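You operate a simulated robot arm through the tools that you are given. There is no shell and no other tool. Be economical: measure what you need, move in short steps, check, and stop when the job is done.

You run a simulated two-armed robot. Do the job below in one go: nothing can be reset, and whatever is moved stays where it is left.

JOB
Take the long beige tile and leave it on top of the pale board. Fetch the green tin and set it on the beige tile. Take the short plaster bar on the far end of the plank table and put it away on the narrow shelf under the plank table. Pick up the black cup with one hand, pass it to the other hand and put it on the top of the bench board. Put the blue jug on the upper shelf of the tall rack. Open the brown drawer, take the small tile that says "95" from the top of the slate slab and leave it in the inside of the brown drawer, then shut the drawer. Do these in any order. Set down upright: green tin, black cup, blue jug.

It is judged by the outcome, as a careful person would: the job done as asked, and still so three seconds after it is handed in. It fails if anything else is knocked over, pushed out of place, dropped, spilled or broken.

ROBOT AND FRAMES
Two 6-joint arms with two-finger grippers on one trunk, on a base that drives. Base frame: it is fixed to the floor where the robot stands at the start and does not move with it; the origin is under the middle of the robot, x ahead of it, y to its left, z up. Readings come in m, degrees, newtons and seconds.
The left shoulder is at the start at [0.061, 0.143, 0.9], the right one opposite. With the tool pointing down near the work surface each hand reaches from about 0.24 to 0.52 m from the robot's upright axis, wherever it stands, measured 20 degrees to its own side. Places, roughly: beige tile (9x9x2 cm) [-0.8, -2.2, 0.7]; black cup (6x6x16 cm) [-0.7, -2.8, 0.8]; blue jug [-2.5, -3.75, 1]; brown drawer [-5.3, 0, 0.6]; green tin (6x6x8 cm) [-0.9, -2.5, 0.8]; inside of the brown drawer [-5.3, 0, 0.6]; long beige tile (10x5x2 cm) [0.6, 0.2, 0.3]; narrow shelf under the plank table [-0.9, -1.7, 0.3]; pale board (34x20x4 cm) [0.6, 0.3, 0.8]; short plaster bar (10x4x3 cm) [-0.9, -2.8, 0.7]; small tile [-3, -3.75, 1]; top of the bench board [-0.5, -3.8, 0.9]; upper shelf of the tall rack (41x24 cm) [0.68, -0.26, 0.88]. Payload 2.45 kg a hand.
Tool frame (each hand has its own): the origin (TCP) lies between the finger pads and is the grasp point; the fingertips stand 0.026 m ahead of it; z points along the fingers, y is the line along which they close. Largest opening 0.096 m; the body of the gripper starts 0.069 m behind the TCP.
Orientation is told as [roll, pitch, yaw] about the base's x, y, z axes, in that order, counted from this pose: with the fingers straight down and closing along the base's y, the tool's x points along the base's -x, its y along +y and its z along -z.

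CONTROLS
- The arms move only by the tool move_arm. It takes "left_deltas", "right_deltas" or both (then of equal length, played together; a hand with none holds still); each is one flat list of numbers, 6 for each row, row after row: the shift along the base's x, y, z in units of 300 mm (1.0 is 300 mm), then the turn, a rotation vector about the base's x, y, z in units of 45 degrees (1.0 is 45 degrees). In form: [tx, ty, tz, ax, ay, az, tx, ty, tz, ax, ay, az, ...]. A call has 1 to 12 rows; each row is the pose to reach, as a shift and turn from the pose commanded when the call began. "left_claw" and "right_claw" are, for a hand that has rows, the gripper command, from -1 (shut) to 1 (fully open), values between in proportion, set as the call begins (left out, the last holds). A call with a number of a shift or a turn outside -1 to 1 is refused whole. Each row takes 0.2 s and may step no farther than 0.05 m and 8.6 degrees from the row before; otherwise, or with a gripper value out of range, the whole call is refused. A pose out of reach is approached as far as the arm can. The call stops where the force on the tool passes 40 N (or 10 N more than at its start, if that is more) or the arm is blocked; 0.2 s more then pass. The fingers move at their own pace and stop on an object; they squeeze with about 36 N. The grip force told is the motor's: it shows also when the fingers shut on nothing. Time passes only in rows, and 0.2 s behind the last, so rows that repeat a pose let the fingers close. The reply holds the time, the measured pose of the TCP, the force on the tool along the base axes, the opening and the grip force, in the units named above and with some noise, with the torque about the TCP (base axes, N m) and any sound that the robot's microphone picked up.
- Cameras (640 x 400 px; columns grow to the right, rows downward): "scene" is now at [0.1362, -0.0083, 1.4984]; the picture's right is [-0.12, -0.99, 0.00], its down [-0.78, 0.09, -0.62] and it looks along [0.61, -0.07, -0.79] (base axes); focal length 269 px, centre (320, 200). "left" rides on the left gripper at [0.082, -0.003, -0.098] in its tool frame; the picture's right is [0.04, 1.00, 0.00], its down [-0.73, 0.03, -0.68] and it looks along [-0.68, 0.03, 0.73] (tool axes); focal length 256 px, centre (320, 200). "right" rides on the right gripper at [0.082, 0.003, -0.098] in its tool frame; the picture's right is [-0.04, 1.00, 0.00], its down [-0.73, -0.03, -0.68] and it looks along [-0.68, -0.03, 0.73] (tool axes); focal length 256 px, centre (320, 200). There is no depth. A picture from a camera that has moved, and an enlarged one, comes with that camera's place and axes in the base frame and with its lens.
- get_image(camera): a new picture of that camera. No time passes.
- lift_body(by): slides the trunk up (or, below 0, down) by that many m; the arms and the scene camera ride with it, the base frame stays. It gives what a move gives, with no picture.
- roll_base(legs): drives the robot by 1 to 6 legs, each [ahead, turn to the left] in m and degrees, along the robot's own axes; the way and the turn of a leg run together, so that a leg with both is an arc; at most 1.5 m and 180 degrees a leg. The arms and the cameras ride along, it lands a little off, and it stops where it bumps. It gives what a move gives.
- head_to(pan, tilt): turns the head with the scene camera to pan (to the left, within 86 degrees either way) and tilt (down, from -29 to 69), counted from straight ahead of the robot. It gives what a move gives.
- enlarge(camera, box): a new picture of the part [left, top, right, bottom] of that camera's present view, enlarged. No time passes.
- finish_job(): hands the job in; it is judged then, once.

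Go step by step. Nothing tells you exact positions but the pictures and the camera data: compare them with the known pose of the tool, close in by small moves and look again before you grip or let go. The budget is 217 turns and 228 pictures, counting those below and the enlarged ones. Unless the task says otherwise, let go and move clear before handing in, and close with one line.

The tools are called after "Call:" by a JSON object that holds its "method" and its "body". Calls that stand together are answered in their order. move_arm: Moves the arms, as the interface text tells. Its arguments: {"type":"object","properties":{"left_deltas":{"type":"array","items":{"type":"number"}},"left_claw":{"type":"number"},"right_deltas":{"type":"array","items":{"type":"number"}},"right_claw":{"type":"number"}},"required":[]} The other tools are called the same way: lift_body (by) slides the trunk up or down; roll_base (legs) drives the base; head_to (pan, tilt) turns the head that bears the scene camera; get_image (camera) takes a picture; enlarge (camera, box) takes an enlarged picture of a part of a camera's view; finish_job () hands the job in.

At the start:

```text
t: 0.0
left_eef_pos: [0.4803, 0.297, 1.1192]
left_tcp_rot: [0.0, -0.1, 0.1]
left_wrist_force: [-0.8, 0.4, -0.6]
left_torque: [0.02, -0.01, -0.01]
left_gripper_width: 0.096
left_grasp_force: 0.0
right_eef_pos: [0.4267, -0.1016, 1.2095]
right_tcp_rot: [0.0, 0.0, 0.0]
right_wrist_force: [-0.3, 0.0, 0.4]
right_torque: [-0.01, -0.01, 0.03]
right_gripper_width: 0.096
right_grasp_force: 0.1
trunk travel left (down, up): [-0.525, 0.065]
robot x, y, heading: [0.0013, -0.0007, -0.1]
head pan, tilt: [-6.9, 51.9]
```

scene: 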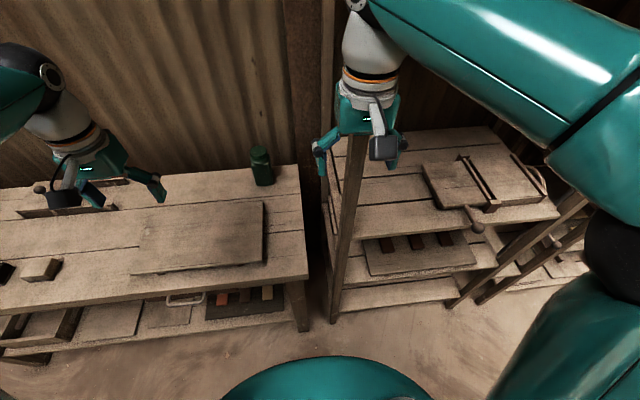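
right: 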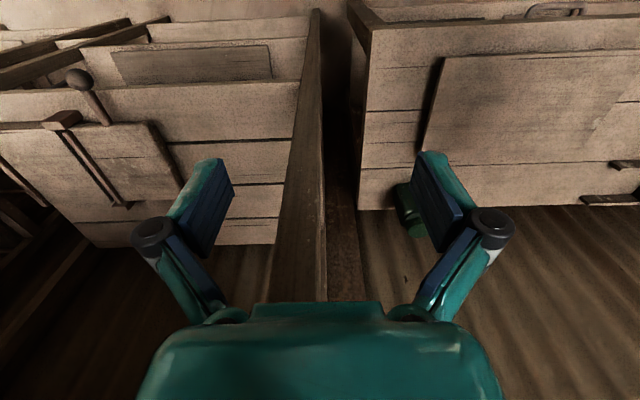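
left: 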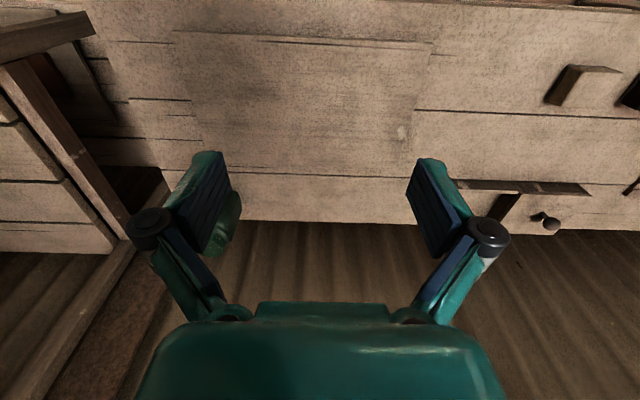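

The table ahead has the pale board on top and a low shelf beneath it, and the rack stands to the right. I'll look closer at the lower shelf for the long beige tile.

Call:
{"method": "enlarge", "body": {"camera": "scene", "box": [0, 240, 320, 400]}}

Call:
{"method": "enlarge", "body": {"camera": "scene", "box": [310, 120, 630, 320]}}

```text
2.00 times, centred on (160, 320) of scene
camera zoom: at [0.1362, -0.0083, 1.4984], right [-0.12, -0.99, 0.0], down [-0.78, 0.09, -0.62], along [0.61, -0.07, -0.79], focal length 538 px, centre (640, -40)
```

zoom: 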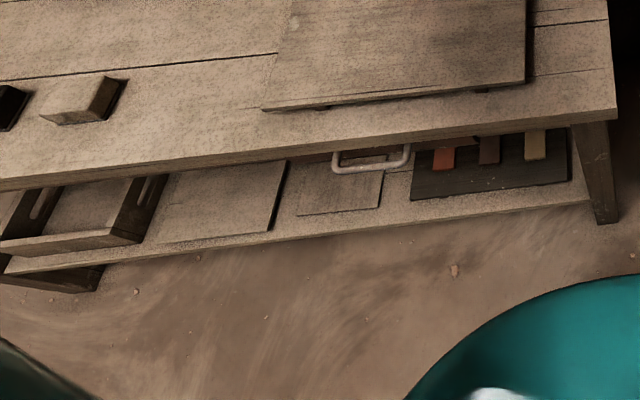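

```text
2.00 times, centred on (470, 220) of scene
camera zoom: at [0.1362, -0.0083, 1.4984], right [-0.12, -0.99, 0.0], down [-0.78, 0.09, -0.62], along [0.61, -0.07, -0.79], focal length 538 px, centre (20, 160)
```

zoom: 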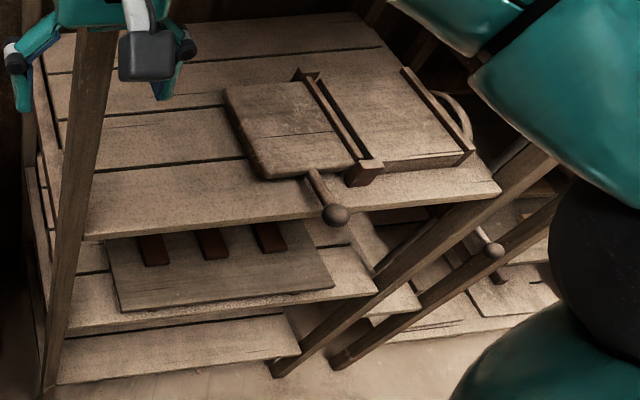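

The long beige tile looks to be the rightmost of three on the dark tray on the low shelf, near [0.58, 0.17, 0.31]. Before moving I'll look at the surroundings.

Call:
{"method": "head_to", "body": {"pan": -86, "tilt": 25}}

Call:
{"method": "get_image", "body": {"camera": "scene"}}

Call:
{"method": "head_to", "body": {"pan": 86, "tilt": 25}}

Call:
{"method": "get_image", "body": {"camera": "scene"}}

```text
t: 1.5
left_eef_pos: [0.4794, 0.2968, 1.1198]
left_tcp_rot: [-0.1, -0.1, 0.0]
left_wrist_force: [0.3, -0.8, -0.5]
left_torque: [-0.03, 0.01, 0.02]
left_gripper_width: 0.096
left_grasp_force: 0.1
right_eef_pos: [0.4271, -0.1011, 1.2081]
right_tcp_rot: [0.0, 0.1, 0.0]
right_wrist_force: [0.3, 0.2, -0.6]
right_torque: [-0.01, -0.02, 0.02]
right_gripper_width: 0.096
right_grasp_force: 0.1
trunk travel left (down, up): [-0.525, 0.065]
robot x, y, heading: [-0.0015, 0.0015, -0.1]
head pan, tilt: [-85.9, 25.0]
```

```text
222 pictures are left
camera scene: at [0.0681, -0.0912, 1.5385], right [-1.0, -0.07, 0.0], down [-0.03, 0.42, -0.91], along [0.06, -0.9, -0.42], focal length 269 px, centre (320, 200)
```

scene: 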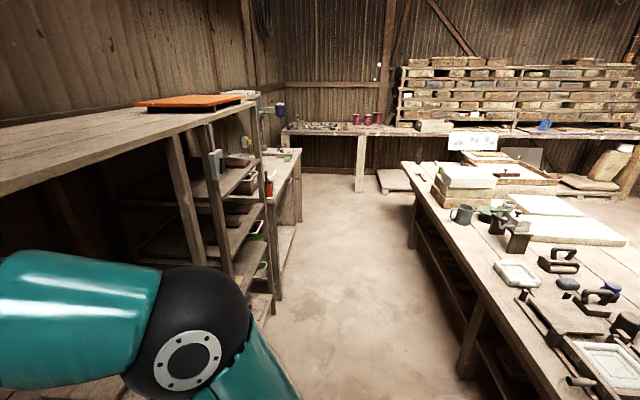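

```text
t: 4.1
left_eef_pos: [0.4799, 0.2968, 1.1187]
left_tcp_rot: [0.0, 0.0, 0.1]
left_wrist_force: [0.1, 0.9, 0.0]
left_torque: [0.01, 0.01, 0.03]
left_gripper_width: 0.0958
left_grasp_force: 0.1
right_eef_pos: [0.4276, -0.1014, 1.2085]
right_tcp_rot: [-0.1, -0.1, 0.0]
right_wrist_force: [0.0, 0.4, 0.0]
right_torque: [0.0, 0.0, -0.02]
right_gripper_width: 0.0959
right_grasp_force: 0.2
trunk travel left (down, up): [-0.525, 0.065]
robot x, y, heading: [0.0039, -0.0016, -0.1]
head pan, tilt: [85.9, 25.0]
```

```text
221 pictures are left
camera scene: at [0.0681, 0.0926, 1.5385], right [1.0, -0.07, 0.0], down [-0.03, -0.42, -0.91], along [0.06, 0.9, -0.42], focal length 269 px, centre (320, 200)
```

scene: 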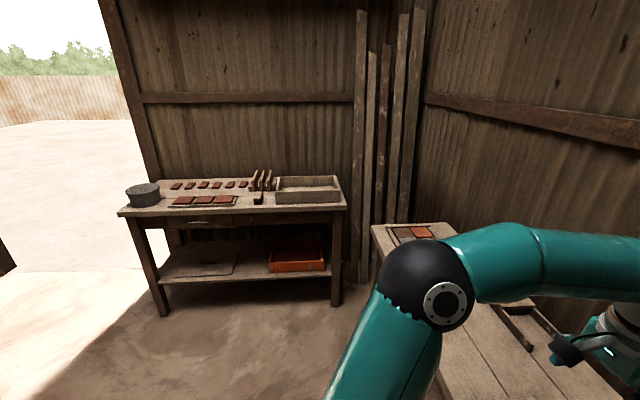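

The plank table is to the right/behind (x below about -0.4), and the wall bench with jug and slab beyond it. First the beige tile: back off, lower the trunk and look under the table.

Call:
{"method": "roll_base", "body": {"legs": [[-0.3, 0]]}}

Call:
{"method": "lift_body", "body": {"by": -0.4}}

Call:
{"method": "head_to", "body": {"pan": 10, "tilt": 40}}

Call:
{"method": "get_image", "body": {"camera": "scene"}}

```text
t: 6.2
left_eef_pos: [0.1766, 0.297, 1.12]
left_tcp_rot: [0.0, -0.1, 0.1]
left_wrist_force: [0.6, -0.5, 1.1]
left_torque: [0.01, -0.04, 0.0]
left_gripper_width: 0.0961
left_grasp_force: 0.1
right_eef_pos: [0.1242, -0.102, 1.2095]
right_tcp_rot: [0.0, 0.0, 0.0]
right_wrist_force: [-1.3, -0.6, 1.0]
right_torque: [-0.02, -0.01, 0.0]
right_gripper_width: 0.096
right_grasp_force: 0.1
trunk travel left (down, up): [-0.525, 0.065]
robot x, y, heading: [-0.2973, -0.0, 0.2]
head pan, tilt: [85.9, 25.0]
```

```text
t: 10.0
left_eef_pos: [0.1776, 0.2971, 0.7206]
left_tcp_rot: [0.0, 0.0, 0.2]
left_wrist_force: [-0.4, 0.5, 0.1]
left_torque: [0.0, -0.03, -0.01]
left_gripper_width: 0.0961
left_grasp_force: 0.0
right_eef_pos: [0.1253, -0.0997, 0.8097]
right_tcp_rot: [0.0, 0.0, 0.1]
right_wrist_force: [-0.4, -0.6, -0.1]
right_torque: [0.04, -0.03, -0.02]
right_gripper_width: 0.096
right_grasp_force: 0.1
trunk travel left (down, up): [-0.125, 0.465]
robot x, y, heading: [-0.3039, -0.0021, 0.0]
head pan, tilt: [85.9, 25.0]
```

```text
t: 11.5
left_eef_pos: [0.1776, 0.2967, 0.72]
left_tcp_rot: [0.0, -0.1, 0.1]
left_wrist_force: [-0.6, 1.0, -0.1]
left_torque: [0.01, 0.01, 0.02]
left_gripper_width: 0.0959
left_grasp_force: 0.1
right_eef_pos: [0.1247, -0.0999, 0.8101]
right_tcp_rot: [0.0, 0.0, 0.1]
right_wrist_force: [-0.3, -0.5, -0.4]
right_torque: [-0.02, 0.01, 0.02]
right_gripper_width: 0.096
right_grasp_force: 0.0
trunk travel left (down, up): [-0.125, 0.465]
robot x, y, heading: [-0.3023, 0.001, 0.1]
head pan, tilt: [10.0, 40.0]
```

```text
220 pictures are left
camera scene: at [-0.1562, 0.0157, 1.1151], right [0.18, -0.98, 0.0], down [-0.63, -0.11, -0.77], along [0.75, 0.13, -0.64], focal length 269 px, centre (320, 200)
```

scene: 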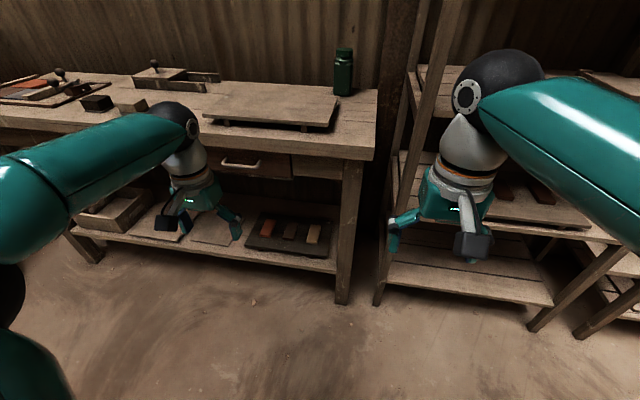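

Call:
{"method": "enlarge", "body": {"camera": "scene", "box": [220, 130, 380, 310]}}

```text
2.22 times, centred on (300, 220) of scene
camera zoom: at [-0.1562, 0.0157, 1.1151], right [0.18, -0.98, 0.0], down [-0.63, -0.11, -0.77], along [0.75, 0.13, -0.64], focal length 598 px, centre (364, 156)
```

zoom: 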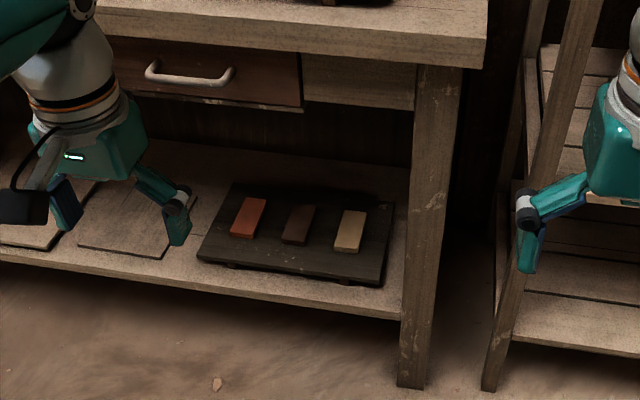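

The beige tile is resolved: centre about [0.59, 0.17], top z 0.30, long side along x. I'll tilt the left tool 45° forward and lower it, pull the right arm back, then drive in.

Call:
{"method": "move_arm", "body": {"left_deltas": [0, -0.06, -0.13, 0, -0.143, 0, 0, -0.12, -0.26, 0, -0.286, 0, 0, -0.18, -0.39, 0, -0.429, 0, 0, -0.24, -0.51, 0, -0.571, 0, 0, -0.3, -0.64, 0, -0.714, 0, 0, -0.36, -0.77, 0, -0.857, 0, 0, -0.423, -0.9, 0, -1, 0], "right_deltas": [-0.07, 0, 0, 0, 0, 0, -0.14, 0, 0, 0, 0, 0, -0.21, 0, 0, 0, 0, 0, -0.28, 0, 0, 0, 0, 0, -0.35, 0, 0, 0, 0, 0, -0.42, 0, 0, 0, 0, 0, -0.5, 0, 0, 0, 0, 0]}}

Call:
{"method": "get_image", "body": {"camera": "scene"}}

Call:
{"method": "get_image", "body": {"camera": "left"}}

```text
t: 13.1
left_eef_pos: [0.1765, 0.1724, 0.4507]
left_tcp_rot: [-0.2, -45.0, 0.3]
left_wrist_force: [0.4, -0.5, 0.7]
left_torque: [0.03, 0.01, 0.04]
left_gripper_width: 0.0959
left_grasp_force: 0.0
right_eef_pos: [-0.0247, -0.1007, 0.8087]
right_tcp_rot: [0.0, 0.0, 0.1]
right_wrist_force: [0.3, 0.2, -0.2]
right_torque: [0.03, -0.04, 0.0]
right_gripper_width: 0.096
right_grasp_force: 0.0
trunk travel left (down, up): [-0.125, 0.465]
robot x, y, heading: [-0.3023, -0.0002, 0.1]
head pan, tilt: [10.0, 40.0]
```

```text
218 pictures are left
camera scene: at [-0.1564, 0.0156, 1.1152], right [0.18, -0.98, 0.0], down [-0.63, -0.11, -0.77], along [0.75, 0.13, -0.64], focal length 269 px, centre (320, 200)
```

scene: 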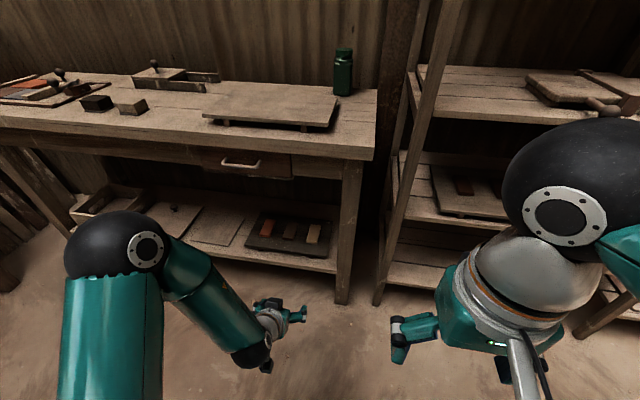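

```text
217 pictures are left
camera left: at [0.0501, 0.1684, 0.4628], right [-0.03, 1.0, -0.03], down [0.04, 0.03, 1.0], along [1.0, 0.03, -0.04], focal length 256 px, centre (320, 200)
```

left: 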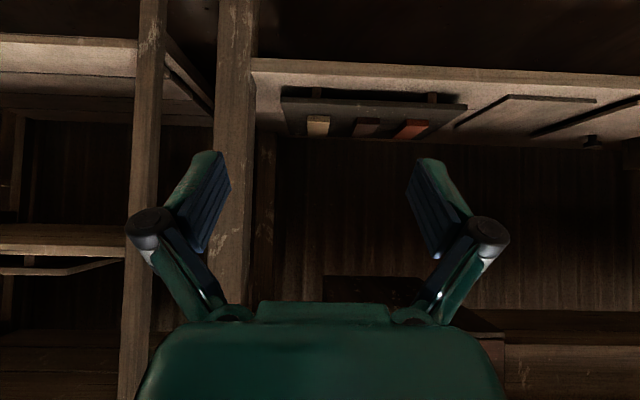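

The tool is tilted and lined up. Driving in to the start position puts the hand under the table above the tray.

Call:
{"method": "roll_base", "body": {"legs": [[0.3, 0]]}}

Call:
{"method": "get_image", "body": {"camera": "left"}}

Call:
{"method": "get_image", "body": {"camera": "scene"}}

```text
t: 15.2
left_eef_pos: [0.4744, 0.1742, 0.4517]
left_tcp_rot: [0.0, -45.2, 0.3]
left_wrist_force: [0.2, 0.0, -0.3]
left_torque: [-0.03, -0.01, 0.03]
left_gripper_width: 0.096
left_grasp_force: 0.1
right_eef_pos: [0.2743, -0.1006, 0.8091]
right_tcp_rot: [0.1, 0.0, 0.3]
right_wrist_force: [-0.1, 0.0, 0.2]
right_torque: [-0.02, -0.02, 0.01]
right_gripper_width: 0.0959
right_grasp_force: 0.0
trunk travel left (down, up): [-0.125, 0.465]
robot x, y, heading: [-0.0024, -0.0012, 0.3]
head pan, tilt: [10.0, 40.0]
```

```text
216 pictures are left
camera left: at [0.3492, 0.1706, 0.4631], right [-0.03, 1.0, -0.03], down [0.04, 0.03, 1.0], along [1.0, 0.03, -0.04], focal length 256 px, centre (320, 200)
```

left: 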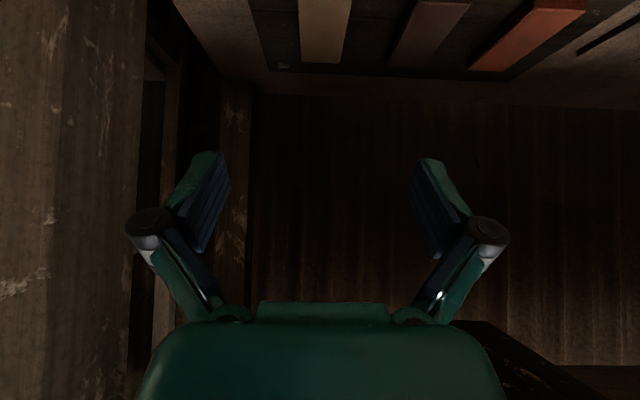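

```text
215 pictures are left
camera scene: at [0.1424, 0.0168, 1.1151], right [0.18, -0.98, 0.0], down [-0.63, -0.12, -0.77], along [0.75, 0.14, -0.64], focal length 269 px, centre (320, 200)
```

scene: 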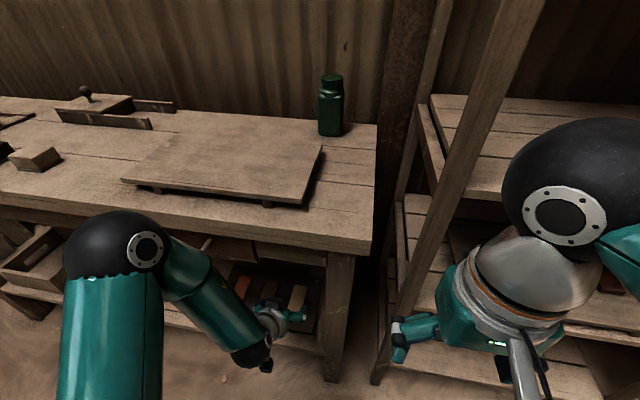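

Call:
{"method": "move_arm", "body": {"left_deltas": [0.09, 0, -0.1, 0, 0, 0, 0.18, 0, -0.19, 0, 0, 0, 0.27, 0, -0.29, 0, 0, 0, 0.37, 0.003, -0.39, 0, 0, 0], "left_claw": 0.6}}

Call:
{"method": "get_image", "body": {"camera": "left"}}

Call:
{"method": "enlarge", "body": {"camera": "scene", "box": [180, 230, 360, 390]}}

```text
t: 16.2
left_eef_pos: [0.5874, 0.1746, 0.3351]
left_tcp_rot: [0.1, -44.9, 0.4]
left_wrist_force: [0.8, 0.3, 0.4]
left_torque: [0.01, 0.04, -0.02]
left_gripper_width: 0.0764
left_grasp_force: 0.0
right_eef_pos: [0.2741, -0.0996, 0.8103]
right_tcp_rot: [0.0, 0.0, 0.4]
right_wrist_force: [1.2, 0.5, 0.4]
right_torque: [0.02, -0.02, -0.01]
right_gripper_width: 0.096
right_grasp_force: 0.1
trunk travel left (down, up): [-0.125, 0.465]
robot x, y, heading: [0.0016, 0.0016, 0.6]
head pan, tilt: [10.0, 40.0]
```

```text
214 pictures are left
camera left: at [0.4612, 0.1697, 0.3464], right [-0.04, 1.0, -0.03], down [0.04, 0.03, 1.0], along [1.0, 0.03, -0.04], focal length 256 px, centre (320, 200)
```

left: 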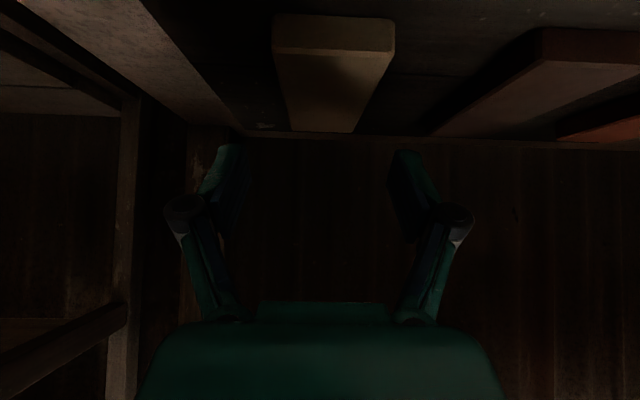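

```text
2.50 times, centred on (270, 310) of scene
camera zoom: at [0.1425, 0.0167, 1.1152], right [0.18, -0.98, 0.0], down [-0.63, -0.12, -0.77], along [0.75, 0.14, -0.64], focal length 673 px, centre (445, -75)
```

zoom: 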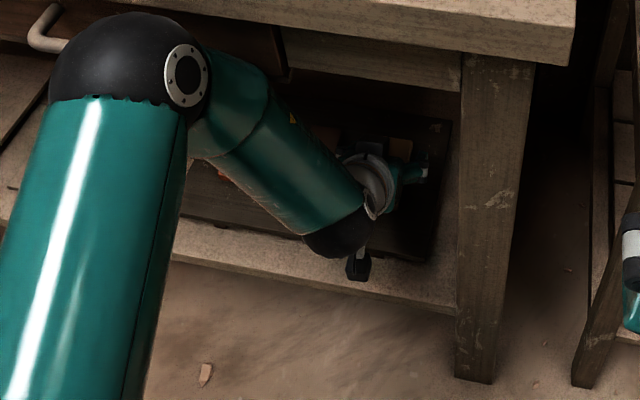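

By its apparent size the tile top is nearer z 0.284, so I'll go a bit lower and farther in and look again.

Call:
{"method": "move_arm", "body": {"left_deltas": [0.03, 0.002, -0.06, 0, 0, 0, 0.05, 0.004, -0.11, 0, 0, 0]}}

Call:
{"method": "get_image", "body": {"camera": "left"}}

```text
t: 16.8
left_eef_pos: [0.6034, 0.1736, 0.3103]
left_tcp_rot: [0.5, -45.5, 0.6]
left_wrist_force: [2.7, -0.4, -2.1]
left_torque: [0.05, -0.06, 0.04]
left_gripper_width: 0.0768
left_grasp_force: 0.0
left hand out of reach, approached as far as the arm can: row 2
right_eef_pos: [0.2672, -0.0996, 0.8128]
right_tcp_rot: [0.2, -0.4, 0.3]
right_wrist_force: [0.1, -0.2, 0.4]
right_torque: [0.0, 0.02, -0.01]
right_gripper_width: 0.0961
right_grasp_force: 0.1
trunk travel left (down, up): [-0.125, 0.465]
robot x, y, heading: [0.0012, -0.0006, 0.3]
head pan, tilt: [10.0, 40.0]
```

```text
212 pictures are left
camera left: at [0.4765, 0.1686, 0.3226], right [-0.04, 1.0, -0.02], down [0.03, 0.02, 1.0], along [1.0, 0.04, -0.03], focal length 256 px, centre (320, 200)
```

left: 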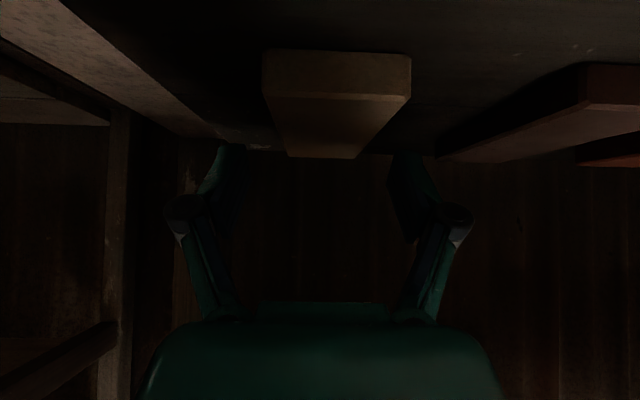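

Call:
{"method": "enlarge", "body": {"camera": "scene", "box": [160, 210, 380, 390]}}

Call:
{"method": "get_image", "body": {"camera": "right"}}

```text
2.22 times, centred on (270, 300) of scene
camera zoom: at [0.1337, 0.0164, 1.1173], right [0.18, -0.98, 0.0], down [-0.63, -0.11, -0.77], along [0.76, 0.14, -0.64], focal length 598 px, centre (431, -22)
```

zoom: 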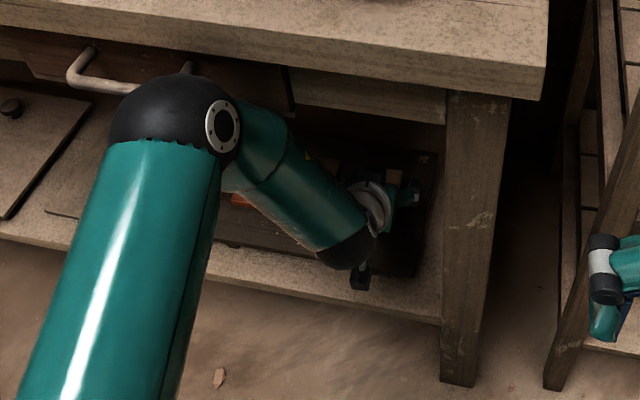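

```text
210 pictures are left
camera right: at [0.1854, -0.0976, 0.9108], right [0.03, 1.0, 0.0], down [0.73, -0.03, 0.68], along [0.68, -0.02, -0.73], focal length 256 px, centre (320, 200)
```

right: 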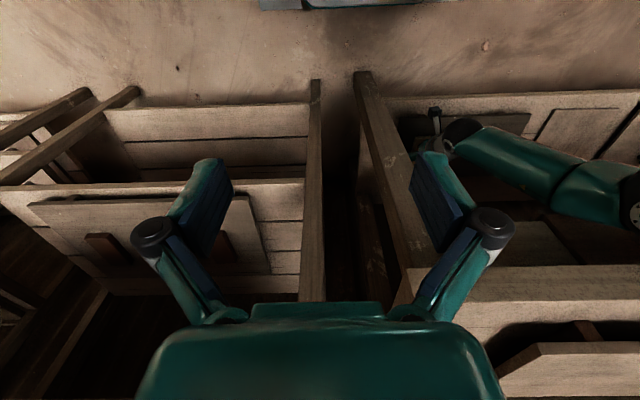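

The elbow ball is pressing against the table front (the robot shifted slightly). I'll back the base away 0.1 m, keeping the fingers straddling above the tray, then reach longer.

Call:
{"method": "move_arm", "body": {"left_deltas": [-0.05, 0, 0.07, 0, 0, 0]}}

Call:
{"method": "roll_base", "body": {"legs": [[-0.13, 0]]}}

Call:
{"method": "get_image", "body": {"camera": "scene"}}

```text
t: 17.2
left_eef_pos: [0.5886, 0.1725, 0.3226]
left_tcp_rot: [0.3, -44.9, 0.2]
left_wrist_force: [-0.5, 0.6, 0.1]
left_torque: [0.0, 0.03, -0.03]
left_gripper_width: 0.0767
left_grasp_force: 0.0
right_eef_pos: [0.2743, -0.0996, 0.8092]
right_tcp_rot: [0.0, 0.0, 0.2]
right_wrist_force: [-0.1, 0.8, 1.2]
right_torque: [-0.04, -0.01, 0.04]
right_gripper_width: 0.0959
right_grasp_force: 0.0
trunk travel left (down, up): [-0.125, 0.465]
robot x, y, heading: [-0.0033, 0.0018, -0.1]
head pan, tilt: [10.0, 40.0]
```

```text
t: 18.4
left_eef_pos: [0.4592, 0.1726, 0.3228]
left_tcp_rot: [0.3, -44.9, 0.5]
left_wrist_force: [-0.8, -0.8, 0.1]
left_torque: [0.02, -0.01, 0.03]
left_gripper_width: 0.0772
left_grasp_force: 0.1
right_eef_pos: [0.1451, -0.1012, 0.8087]
right_tcp_rot: [0.0, 0.0, 0.3]
right_wrist_force: [0.1, -0.7, 0.0]
right_torque: [0.01, 0.03, -0.01]
right_gripper_width: 0.096
right_grasp_force: 0.1
trunk travel left (down, up): [-0.125, 0.465]
robot x, y, heading: [-0.13, -0.003, 0.4]
head pan, tilt: [10.0, 40.0]
```

```text
209 pictures are left
camera scene: at [0.0143, 0.0162, 1.1151], right [0.18, -0.98, 0.0], down [-0.63, -0.12, -0.77], along [0.75, 0.14, -0.64], focal length 269 px, centre (320, 200)
```

scene: 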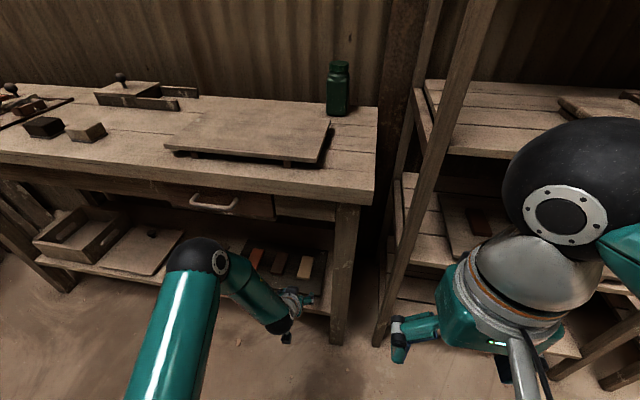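

Call:
{"method": "move_arm", "body": {"left_deltas": [0.12, 0.003, 0, 0, 0, 0, 0.24, 0.006, 0, 0, 0, 0, 0.36, 0.01, 0, 0, 0, 0, 0.48, 0.014, 0, 0, 0, 0]}}

Call:
{"method": "get_image", "body": {"camera": "scene"}}

Call:
{"method": "get_image", "body": {"camera": "left"}}

```text
t: 19.4
left_eef_pos: [0.6014, 0.1741, 0.3195]
left_tcp_rot: [0.2, -44.9, 0.5]
left_wrist_force: [0.5, -0.1, 0.1]
left_torque: [0.02, 0.02, 0.02]
left_gripper_width: 0.0767
left_grasp_force: 0.1
right_eef_pos: [0.1458, -0.1006, 0.8103]
right_tcp_rot: [0.1, 0.1, 0.3]
right_wrist_force: [-0.2, 0.2, 0.2]
right_torque: [-0.01, 0.0, 0.01]
right_gripper_width: 0.0962
right_grasp_force: 0.0
trunk travel left (down, up): [-0.125, 0.465]
robot x, y, heading: [-0.1261, 0.0005, 0.1]
head pan, tilt: [10.0, 40.0]
```

```text
208 pictures are left
camera scene: at [0.0141, 0.0162, 1.1151], right [0.18, -0.98, 0.0], down [-0.63, -0.12, -0.77], along [0.75, 0.14, -0.64], focal length 269 px, centre (320, 200)
```

scene: 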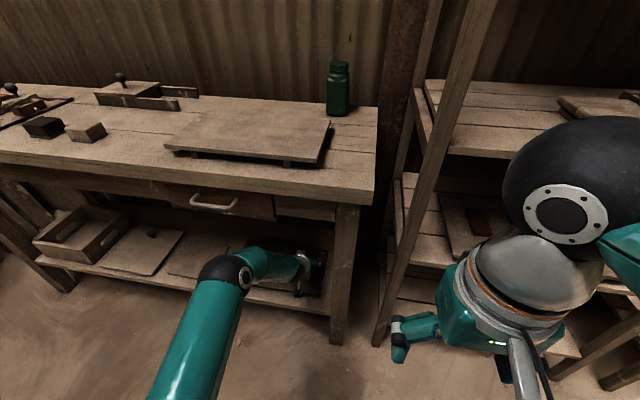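

```text
207 pictures are left
camera left: at [0.4763, 0.1711, 0.3325], right [-0.04, 1.0, -0.03], down [0.04, 0.03, 1.0], along [1.0, 0.04, -0.04], focal length 256 px, centre (320, 200)
```

left: 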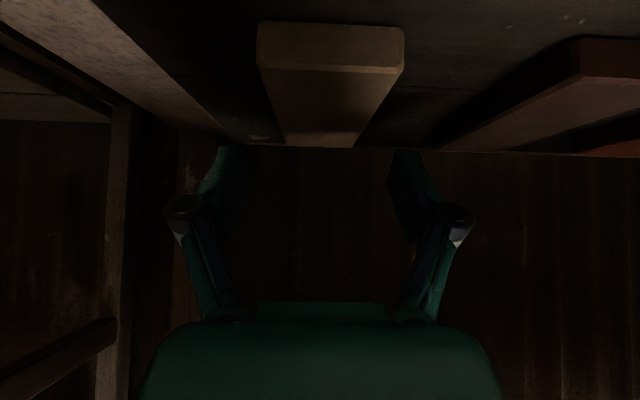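

Elbow is clear now. Tile is centred between the fingers; lower the last 2.5 cm and grip.

Call:
{"method": "move_arm", "body": {"left_deltas": [0, 0.005, -0.04, 0, 0, 0, 0, 0.01, -0.075, 0, 0, 0, 0, 0.01, -0.088, 0, 0, 0]}}

Call:
{"method": "get_image", "body": {"camera": "left"}}

```text
t: 20.2
left_eef_pos: [0.6038, 0.1786, 0.2966]
left_tcp_rot: [0.3, -44.9, 0.5]
left_wrist_force: [0.2, -0.9, 1.1]
left_torque: [-0.01, -0.02, 0.01]
left_gripper_width: 0.0769
left_grasp_force: 0.1
right_eef_pos: [0.1469, -0.1007, 0.8108]
right_tcp_rot: [-0.1, 0.0, 0.4]
right_wrist_force: [0.2, -1.5, 0.2]
right_torque: [-0.01, -0.03, 0.01]
right_gripper_width: 0.0963
right_grasp_force: 0.1
trunk travel left (down, up): [-0.125, 0.465]
robot x, y, heading: [-0.1333, -0.0005, 0.5]
head pan, tilt: [10.0, 40.0]
```

```text
206 pictures are left
camera left: at [0.4763, 0.1749, 0.3086], right [-0.04, 1.0, -0.03], down [0.04, 0.03, 1.0], along [1.0, 0.04, -0.04], focal length 256 px, centre (320, 200)
```

left: 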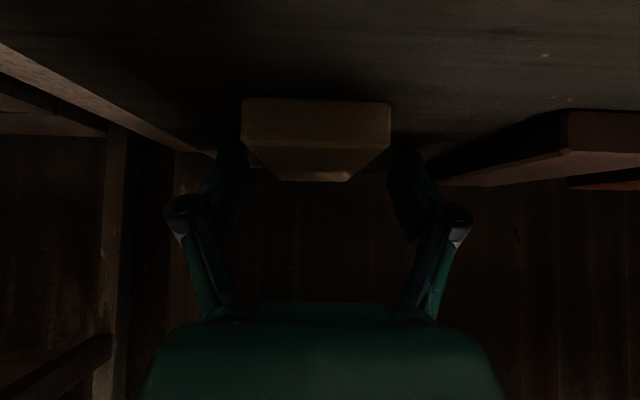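

Call:
{"method": "move_arm", "body": {"left_deltas": [0, 0, -0.01, 0, 0, 0, 0, 0, -0.01, 0, 0, 0]}}

Call:
{"method": "move_arm", "body": {"left_deltas": [0, 0, 0, 0, 0, 0, 0, 0, 0, 0, 0, 0, 0, 0, 0, 0, 0, 0, 0, 0, 0, 0, 0, 0], "left_claw": -1}}

Call:
{"method": "move_arm", "body": {"left_deltas": [0, 0, 0.05, 0, 0, 0, 0, 0, 0.1, 0, 0, 0, 0, 0, 0.15, 0, 0, 0]}}

Call:
{"method": "get_image", "body": {"camera": "left"}}

```text
t: 20.8
left_eef_pos: [0.6027, 0.1794, 0.2962]
left_tcp_rot: [0.2, -45.0, 0.6]
left_wrist_force: [-0.9, -0.4, 6.4]
left_torque: [-0.3, 0.01, -0.02]
left_gripper_width: 0.0792
left_grasp_force: 1.8
right_eef_pos: [0.1461, -0.1004, 0.8104]
right_tcp_rot: [0.0, 0.0, 0.4]
right_wrist_force: [0.0, -0.5, -0.2]
right_torque: [-0.01, 0.03, 0.01]
right_gripper_width: 0.096
right_grasp_force: 0.1
trunk travel left (down, up): [-0.125, 0.465]
robot x, y, heading: [-0.1337, -0.0002, 0.8]
head pan, tilt: [10.0, 40.0]
```

```text
t: 21.8
left_eef_pos: [0.6058, 0.1785, 0.3004]
left_tcp_rot: [0.5, -45.6, 0.3]
left_wrist_force: [4.6, -11.5, 31.1]
left_torque: [-0.6, -0.18, -0.1]
left_gripper_width: 0.0453
left_grasp_force: 35.4
right_eef_pos: [0.1441, -0.1014, 0.8111]
right_tcp_rot: [0.1, 0.0, 0.4]
right_wrist_force: [-0.7, 0.2, -0.4]
right_torque: [0.0, 0.0, 0.05]
right_gripper_width: 0.096
right_grasp_force: 0.1
trunk travel left (down, up): [-0.125, 0.465]
robot x, y, heading: [-0.1318, 0.0001, 0.2]
head pan, tilt: [10.0, 40.0]
```

```text
t: 22.6
left_eef_pos: [0.6028, 0.1808, 0.3381]
left_tcp_rot: [0.3, -44.7, 0.5]
left_wrist_force: [-0.2, 0.0, -1.3]
left_torque: [0.01, -0.05, 0.0]
left_gripper_width: 0.0452
left_grasp_force: 36.1
right_eef_pos: [0.146, -0.0994, 0.8095]
right_tcp_rot: [0.0, 0.0, 0.4]
right_wrist_force: [-0.1, -0.5, -0.4]
right_torque: [0.01, 0.0, -0.01]
right_gripper_width: 0.0958
right_grasp_force: 0.0
trunk travel left (down, up): [-0.125, 0.465]
robot x, y, heading: [-0.1303, -0.001, 0.6]
head pan, tilt: [10.0, 40.0]
```

```text
205 pictures are left
camera left: at [0.4776, 0.1752, 0.3506], right [-0.04, 1.0, -0.03], down [0.04, 0.03, 1.0], along [1.0, 0.04, -0.04], focal length 256 px, centre (320, 200)
```

left: 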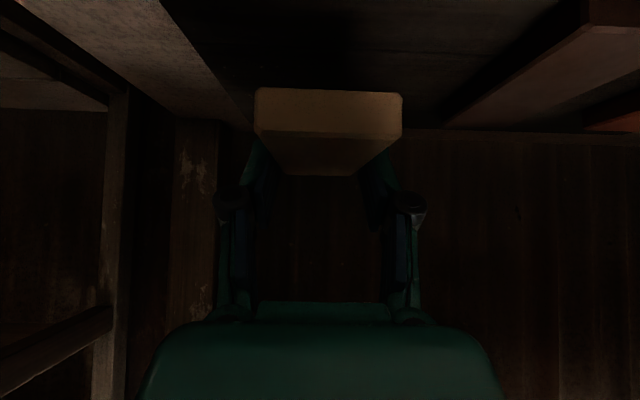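

Tile is gripped (4.5 cm wide). Now raise slightly and back out from under the table.

Call:
{"method": "move_arm", "body": {"left_deltas": [0, 0, 0.1, 0, 0, 0, -0.05, 0, 0.18, 0, 0, 0]}}

Call:
{"method": "roll_base", "body": {"legs": [[-0.35, 0]]}}

Call:
{"method": "lift_body", "body": {"by": 0.45}}

Call:
{"method": "head_to", "body": {"pan": 15, "tilt": 35}}

Call:
{"method": "get_image", "body": {"camera": "scene"}}

```text
t: 23.2
left_eef_pos: [0.5857, 0.1788, 0.3929]
left_tcp_rot: [0.3, -44.9, 0.4]
left_wrist_force: [-0.8, -0.2, -1.2]
left_torque: [0.01, 0.01, 0.01]
left_gripper_width: 0.0452
left_grasp_force: 36.2
right_eef_pos: [0.1469, -0.1003, 0.8106]
right_tcp_rot: [0.0, 0.0, 0.3]
right_wrist_force: [0.3, -0.2, 0.8]
right_torque: [0.0, 0.0, 0.02]
right_gripper_width: 0.096
right_grasp_force: 0.0
trunk travel left (down, up): [-0.125, 0.465]
robot x, y, heading: [-0.1347, -0.002, 0.4]
head pan, tilt: [10.0, 40.0]
```

```text
t: 25.2
left_eef_pos: [0.3557, 0.1811, 0.4121]
left_tcp_rot: [0.0, -45.9, 1.1]
left_wrist_force: [-0.3, -0.1, -0.9]
left_torque: [0.04, -0.1, 0.05]
left_gripper_width: 0.0452
left_grasp_force: 36.6
right_eef_pos: [-0.0513, -0.1054, 0.8237]
right_tcp_rot: [0.4, -8.5, -2.9]
right_wrist_force: [268.6, 24.9, 69.3]
right_torque: [-2.32, 32.9, -2.66]
right_gripper_width: 0.096
right_grasp_force: 0.2
trunk travel left (down, up): [-0.125, 0.465]
robot x, y, heading: [-0.3558, -0.0035, 0.5]
head pan, tilt: [10.0, 40.0]
stopped in leg 1: the robot was blocked; the commanded pose is now the measured one
```

```text
refused: 0.45 is not a number from -0.4 to 0.4
```

```text
t: 25.9
left_eef_pos: [0.3541, 0.1806, 0.4085]
left_tcp_rot: [0.1, -45.7, 1.0]
left_wrist_force: [1.0, 0.3, -0.8]
left_torque: [0.01, 0.02, -0.02]
left_gripper_width: 0.0455
left_grasp_force: 36.3
right_eef_pos: [-0.0517, -0.1036, 0.8211]
right_tcp_rot: [0.5, -8.2, -2.5]
right_wrist_force: [269.5, 25.9, 68.0]
right_torque: [-2.46, 32.99, -2.6]
right_gripper_width: 0.0961
right_grasp_force: 0.1
trunk travel left (down, up): [-0.125, 0.465]
robot x, y, heading: [-0.36, -0.0041, 0.8]
head pan, tilt: [15.0, 35.0]
```

```text
204 pictures are left
camera scene: at [-0.1667, 0.0217, 1.1174], right [0.27, -0.96, -0.01], down [-0.59, -0.15, -0.79], along [0.76, 0.22, -0.61], focal length 269 px, centre (320, 200)
```

scene: 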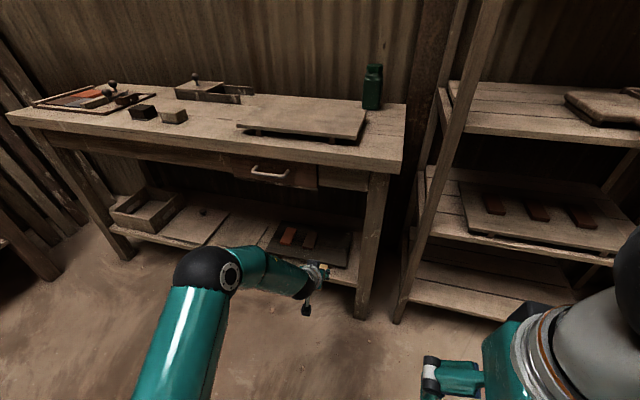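

The base was blocked and the right hand shows a large force. I'll look before moving anything.

Call:
{"method": "get_image", "body": {"camera": "right"}}

Call:
{"method": "head_to", "body": {"pan": -40, "tilt": 60}}

Call:
{"method": "get_image", "body": {"camera": "scene"}}

```text
203 pictures are left
camera right: at [-0.1462, -0.0985, 0.9073], right [0.08, 1.0, 0.01], down [0.63, -0.06, 0.78], along [0.78, -0.06, -0.63], focal length 256 px, centre (320, 200)
```

right: 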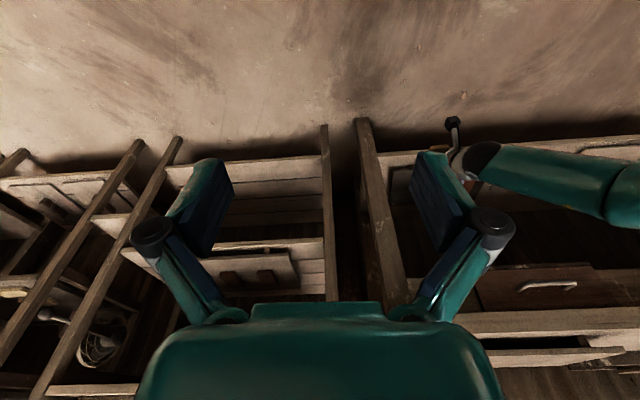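

```text
t: 27.1
left_eef_pos: [0.3537, 0.1813, 0.408]
left_tcp_rot: [0.0, -45.7, 1.2]
left_wrist_force: [-0.1, 0.2, -1.4]
left_torque: [0.0, 0.02, -0.01]
left_gripper_width: 0.0451
left_grasp_force: 36.0
right_eef_pos: [-0.0502, -0.1062, 0.8216]
right_tcp_rot: [-0.2, -8.7, -2.4]
right_wrist_force: [255.5, 20.8, 52.1]
right_torque: [-1.89, 29.68, -2.58]
right_gripper_width: 0.0962
right_grasp_force: 0.1
trunk travel left (down, up): [-0.125, 0.465]
robot x, y, heading: [-0.3598, -0.0056, 0.9]
head pan, tilt: [-40.0, 60.0]
```

```text
202 pictures are left
camera scene: at [-0.2011, -0.0434, 1.0841], right [-0.63, -0.77, 0.03], down [-0.69, 0.55, -0.47], along [0.35, -0.32, -0.88], focal length 269 px, centre (320, 200)
```

scene: 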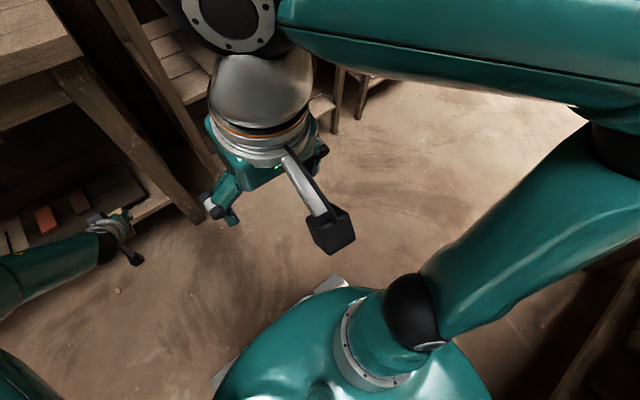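

Call:
{"method": "head_to", "body": {"pan": -86, "tilt": 35}}

Call:
{"method": "get_image", "body": {"camera": "scene"}}

```text
t: 28.2
left_eef_pos: [0.3547, 0.1812, 0.4072]
left_tcp_rot: [0.0, -45.7, 1.1]
left_wrist_force: [-0.1, -0.2, -0.7]
left_torque: [0.0, 0.02, -0.01]
left_gripper_width: 0.0452
left_grasp_force: 36.1
right_eef_pos: [-0.0498, -0.1089, 0.8195]
right_tcp_rot: [-0.5, -8.7, -2.2]
right_wrist_force: [242.6, 16.8, 37.7]
right_torque: [-1.45, 26.62, -2.33]
right_gripper_width: 0.096
right_grasp_force: 0.1
trunk travel left (down, up): [-0.125, 0.465]
robot x, y, heading: [-0.3596, -0.006, 0.8]
head pan, tilt: [-85.9, 35.0]
```

```text
201 pictures are left
camera scene: at [-0.2438, -0.0889, 1.1203], right [-1.0, -0.08, 0.04], down [-0.08, 0.57, -0.82], along [0.04, -0.82, -0.58], focal length 269 px, centre (320, 200)
```

scene: 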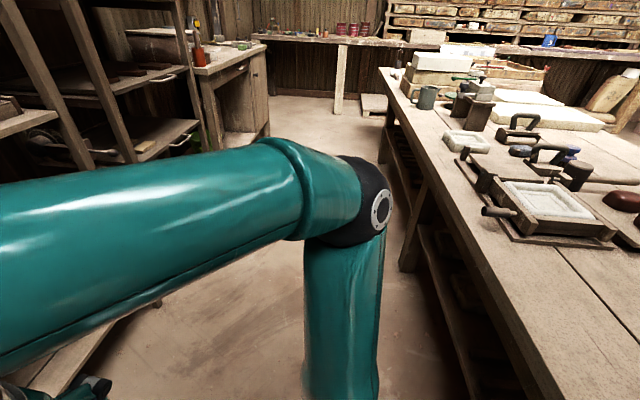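

The plank table's edge (x≈-0.5) is close behind the robot; the right upper arm or base back probably bumped it. Driving forward to relieve.

Call:
{"method": "roll_base", "body": {"legs": [[0.06, 0]]}}

Call:
{"method": "get_image", "body": {"camera": "scene"}}

```text
t: 29.2
left_eef_pos: [0.4064, 0.1828, 0.4221]
left_tcp_rot: [0.1, -47.0, 1.0]
left_wrist_force: [0.3, 0.3, -0.8]
left_torque: [-0.02, -0.01, 0.01]
left_gripper_width: 0.0455
left_grasp_force: 35.9
right_eef_pos: [-0.0316, -0.1008, 0.8215]
right_tcp_rot: [0.2, -5.3, -0.6]
right_wrist_force: [46.7, -18.3, -26.4]
right_torque: [1.84, 1.61, 2.29]
right_gripper_width: 0.096
right_grasp_force: 0.1
trunk travel left (down, up): [-0.125, 0.465]
robot x, y, heading: [-0.2967, -0.0009, 0.5]
head pan, tilt: [-85.9, 35.0]
```

```text
200 pictures are left
camera scene: at [-0.23, -0.0888, 1.1226], right [-1.0, -0.08, 0.0], down [-0.05, 0.57, -0.82], along [0.07, -0.82, -0.57], focal length 269 px, centre (320, 200)
```

scene: 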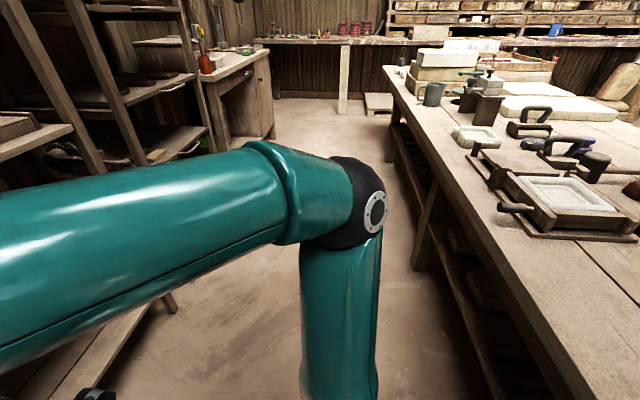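

Call:
{"method": "roll_base", "body": {"legs": [[0.1, 0]]}}

Call:
{"method": "get_image", "body": {"camera": "scene"}}

```text
t: 30.4
left_eef_pos: [0.508, 0.1822, 0.4227]
left_tcp_rot: [0.0, -47.0, 1.0]
left_wrist_force: [-1.1, -0.6, -0.9]
left_torque: [0.0, -0.01, 0.0]
left_gripper_width: 0.045
left_grasp_force: 36.1
right_eef_pos: [0.0701, -0.0991, 0.8217]
right_tcp_rot: [0.3, -5.3, -0.6]
right_wrist_force: [16.7, -2.2, -1.4]
right_torque: [0.21, 1.54, 0.32]
right_gripper_width: 0.0961
right_grasp_force: 0.0
trunk travel left (down, up): [-0.125, 0.465]
robot x, y, heading: [-0.1983, 0.0007, 0.5]
head pan, tilt: [-85.9, 35.0]
```

```text
199 pictures are left
camera scene: at [-0.1284, -0.0877, 1.1227], right [-1.0, -0.08, 0.0], down [-0.05, 0.57, -0.82], along [0.07, -0.82, -0.57], focal length 269 px, centre (320, 200)
```

scene: 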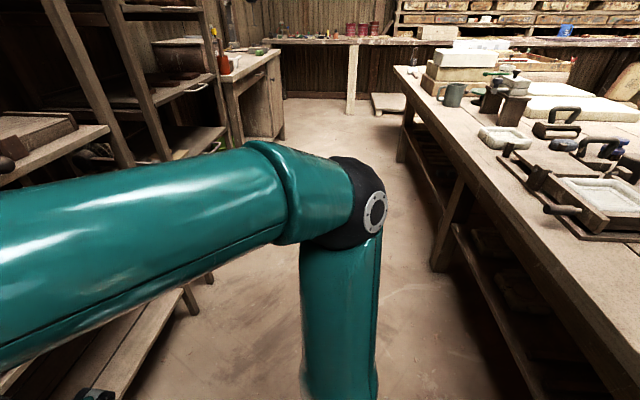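

The robot looks undisturbed now and residual force is fading. I'll retract the left hand, straighten the right one, and back just a little before lifting the trunk.

Call:
{"method": "move_arm", "body": {"left_deltas": [-0.12, 0, 0, 0, 0, 0, -0.24, 0, 0, 0, 0, 0, -0.36, 0, 0, 0, 0, 0, -0.48, 0, 0, 0, 0, 0, -0.55, 0, 0, 0, 0, 0], "right_deltas": [0, 0, 0, 0, 0.06, 0, 0, 0, 0, 0, 0.118, 0.013, 0, 0, 0, 0, 0.118, 0.013, 0, 0, 0, 0, 0.118, 0.013, 0, 0, 0, 0, 0.118, 0.013]}}

Call:
{"method": "roll_base", "body": {"legs": [[-0.07, 0]]}}

Call:
{"method": "lift_body", "body": {"by": 0.4}}

Call:
{"method": "head_to", "body": {"pan": 15, "tilt": 40}}

Call:
{"method": "get_image", "body": {"camera": "scene"}}

```text
t: 31.6
left_eef_pos: [0.3436, 0.1852, 0.4234]
left_tcp_rot: [0.1, -47.0, 1.1]
left_wrist_force: [0.7, -0.2, -1.4]
left_torque: [0.02, 0.0, 0.01]
left_gripper_width: 0.0451
left_grasp_force: 35.6
right_eef_pos: [0.0712, -0.0999, 0.8229]
right_tcp_rot: [0.2, 0.0, -0.1]
right_wrist_force: [0.5, 0.5, -0.2]
right_torque: [0.0, -0.03, -0.02]
right_gripper_width: 0.096
right_grasp_force: 0.1
trunk travel left (down, up): [-0.125, 0.465]
robot x, y, heading: [-0.1957, -0.0002, 0.6]
head pan, tilt: [-85.9, 35.0]
```

```text
t: 32.6
left_eef_pos: [0.274, 0.1849, 0.4252]
left_tcp_rot: [0.1, -47.0, 1.1]
left_wrist_force: [1.0, -0.1, -1.6]
left_torque: [-0.04, -0.01, 0.0]
left_gripper_width: 0.0451
left_grasp_force: 36.4
right_eef_pos: [0.0009, -0.1012, 0.8222]
right_tcp_rot: [0.1, 0.0, -0.1]
right_wrist_force: [-0.2, 0.6, -0.5]
right_torque: [0.0, 0.01, 0.03]
right_gripper_width: 0.0962
right_grasp_force: 0.0
trunk travel left (down, up): [-0.125, 0.465]
robot x, y, heading: [-0.2687, 0.0002, 0.9]
head pan, tilt: [-85.9, 35.0]
```

```text
t: 36.4
left_eef_pos: [0.2734, 0.1849, 0.824]
left_tcp_rot: [0.1, -46.9, 0.9]
left_wrist_force: [0.7, 0.5, -1.2]
left_torque: [-0.02, 0.0, 0.05]
left_gripper_width: 0.0454
left_grasp_force: 36.3
right_eef_pos: [-0.0001, -0.1008, 1.2222]
right_tcp_rot: [0.2, 0.0, -0.1]
right_wrist_force: [0.8, -0.3, 0.7]
right_torque: [0.01, 0.02, -0.03]
right_gripper_width: 0.0961
right_grasp_force: 0.0
trunk travel left (down, up): [-0.525, 0.065]
robot x, y, heading: [-0.2666, -0.0005, 0.7]
head pan, tilt: [-85.9, 35.0]
```

```text
t: 38.2
left_eef_pos: [0.2734, 0.1852, 0.8257]
left_tcp_rot: [0.2, -47.0, 1.0]
left_wrist_force: [-0.4, 0.2, -1.1]
left_torque: [-0.02, 0.0, 0.02]
left_gripper_width: 0.0452
left_grasp_force: 35.5
right_eef_pos: [-0.0006, -0.1009, 1.2231]
right_tcp_rot: [0.2, -0.1, -0.1]
right_wrist_force: [-0.8, 0.3, -0.2]
right_torque: [-0.01, -0.02, -0.04]
right_gripper_width: 0.0964
right_grasp_force: 0.1
trunk travel left (down, up): [-0.525, 0.065]
robot x, y, heading: [-0.2652, -0.005, 0.7]
head pan, tilt: [15.0, 40.0]
```

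```text
198 pictures are left
camera scene: at [-0.1236, 0.0222, 1.5151], right [0.27, -0.96, 0.0], down [-0.62, -0.17, -0.77], along [0.74, 0.21, -0.64], focal length 269 px, centre (320, 200)
```

scene: 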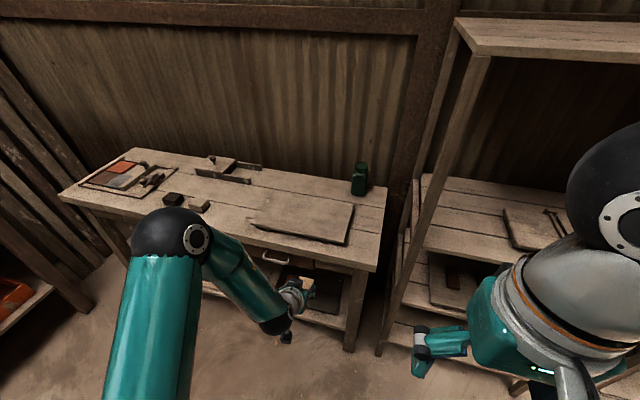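

Next, raise the tile well above the board, drive forward, and examine the board height with the hand camera.

Call:
{"method": "move_arm", "body": {"left_deltas": [0, 0.05, 0.14, 0, 0.044, 0, 0, 0.1, 0.28, 0, 0.044, 0, 0, 0.15, 0.42, 0, 0.044, 0, 0, 0.2, 0.56, 0, 0.044, 0]}}

Call:
{"method": "roll_base", "body": {"legs": [[0.2, 0]]}}

Call:
{"method": "get_image", "body": {"camera": "scene"}}

Call:
{"method": "get_image", "body": {"camera": "left"}}

```text
t: 39.2
left_eef_pos: [0.2755, 0.2453, 0.9894]
left_tcp_rot: [0.0, -45.0, 1.0]
left_wrist_force: [0.4, -0.7, -1.2]
left_torque: [-0.02, -0.04, -0.01]
left_gripper_width: 0.0452
left_grasp_force: 35.8
right_eef_pos: [0.0002, -0.1011, 1.223]
right_tcp_rot: [0.2, 0.1, -0.1]
right_wrist_force: [0.4, -0.6, 0.2]
right_torque: [0.02, 0.01, 0.0]
right_gripper_width: 0.0959
right_grasp_force: 0.1
trunk travel left (down, up): [-0.525, 0.065]
robot x, y, heading: [-0.2649, -0.0012, 0.8]
head pan, tilt: [15.0, 40.0]
```

```text
t: 40.8
left_eef_pos: [0.4804, 0.2463, 0.9879]
left_tcp_rot: [0.1, -45.0, 0.9]
left_wrist_force: [0.1, 0.5, -0.9]
left_torque: [-0.01, 0.03, 0.01]
left_gripper_width: 0.0451
left_grasp_force: 35.9
right_eef_pos: [0.205, -0.0989, 1.2226]
right_tcp_rot: [0.2, 0.2, -0.3]
right_wrist_force: [0.9, 1.0, 0.5]
right_torque: [-0.03, 0.05, -0.01]
right_gripper_width: 0.096
right_grasp_force: 0.1
trunk travel left (down, up): [-0.525, 0.065]
robot x, y, heading: [-0.0646, -0.0017, 0.5]
head pan, tilt: [15.0, 40.0]
```

```text
197 pictures are left
camera scene: at [0.081, 0.024, 1.5149], right [0.27, -0.96, 0.0], down [-0.62, -0.17, -0.76], along [0.74, 0.2, -0.64], focal length 269 px, centre (320, 200)
```

scene: 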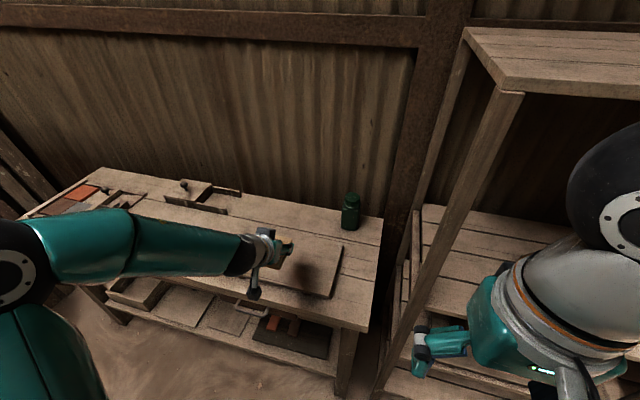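

```text
196 pictures are left
camera left: at [0.3541, 0.2406, 1.0006], right [-0.04, 1.0, -0.03], down [0.04, 0.03, 1.0], along [1.0, 0.04, -0.04], focal length 256 px, centre (320, 200)
```

left: 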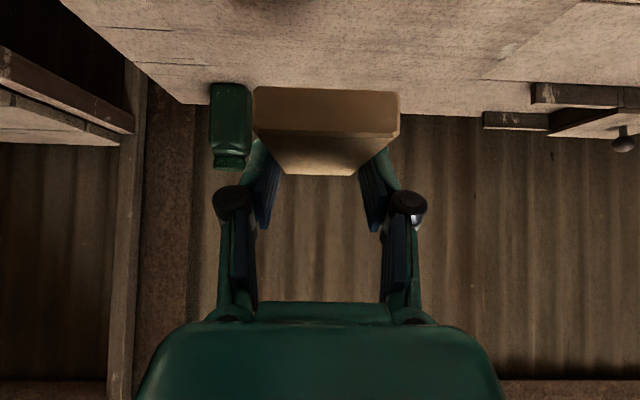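

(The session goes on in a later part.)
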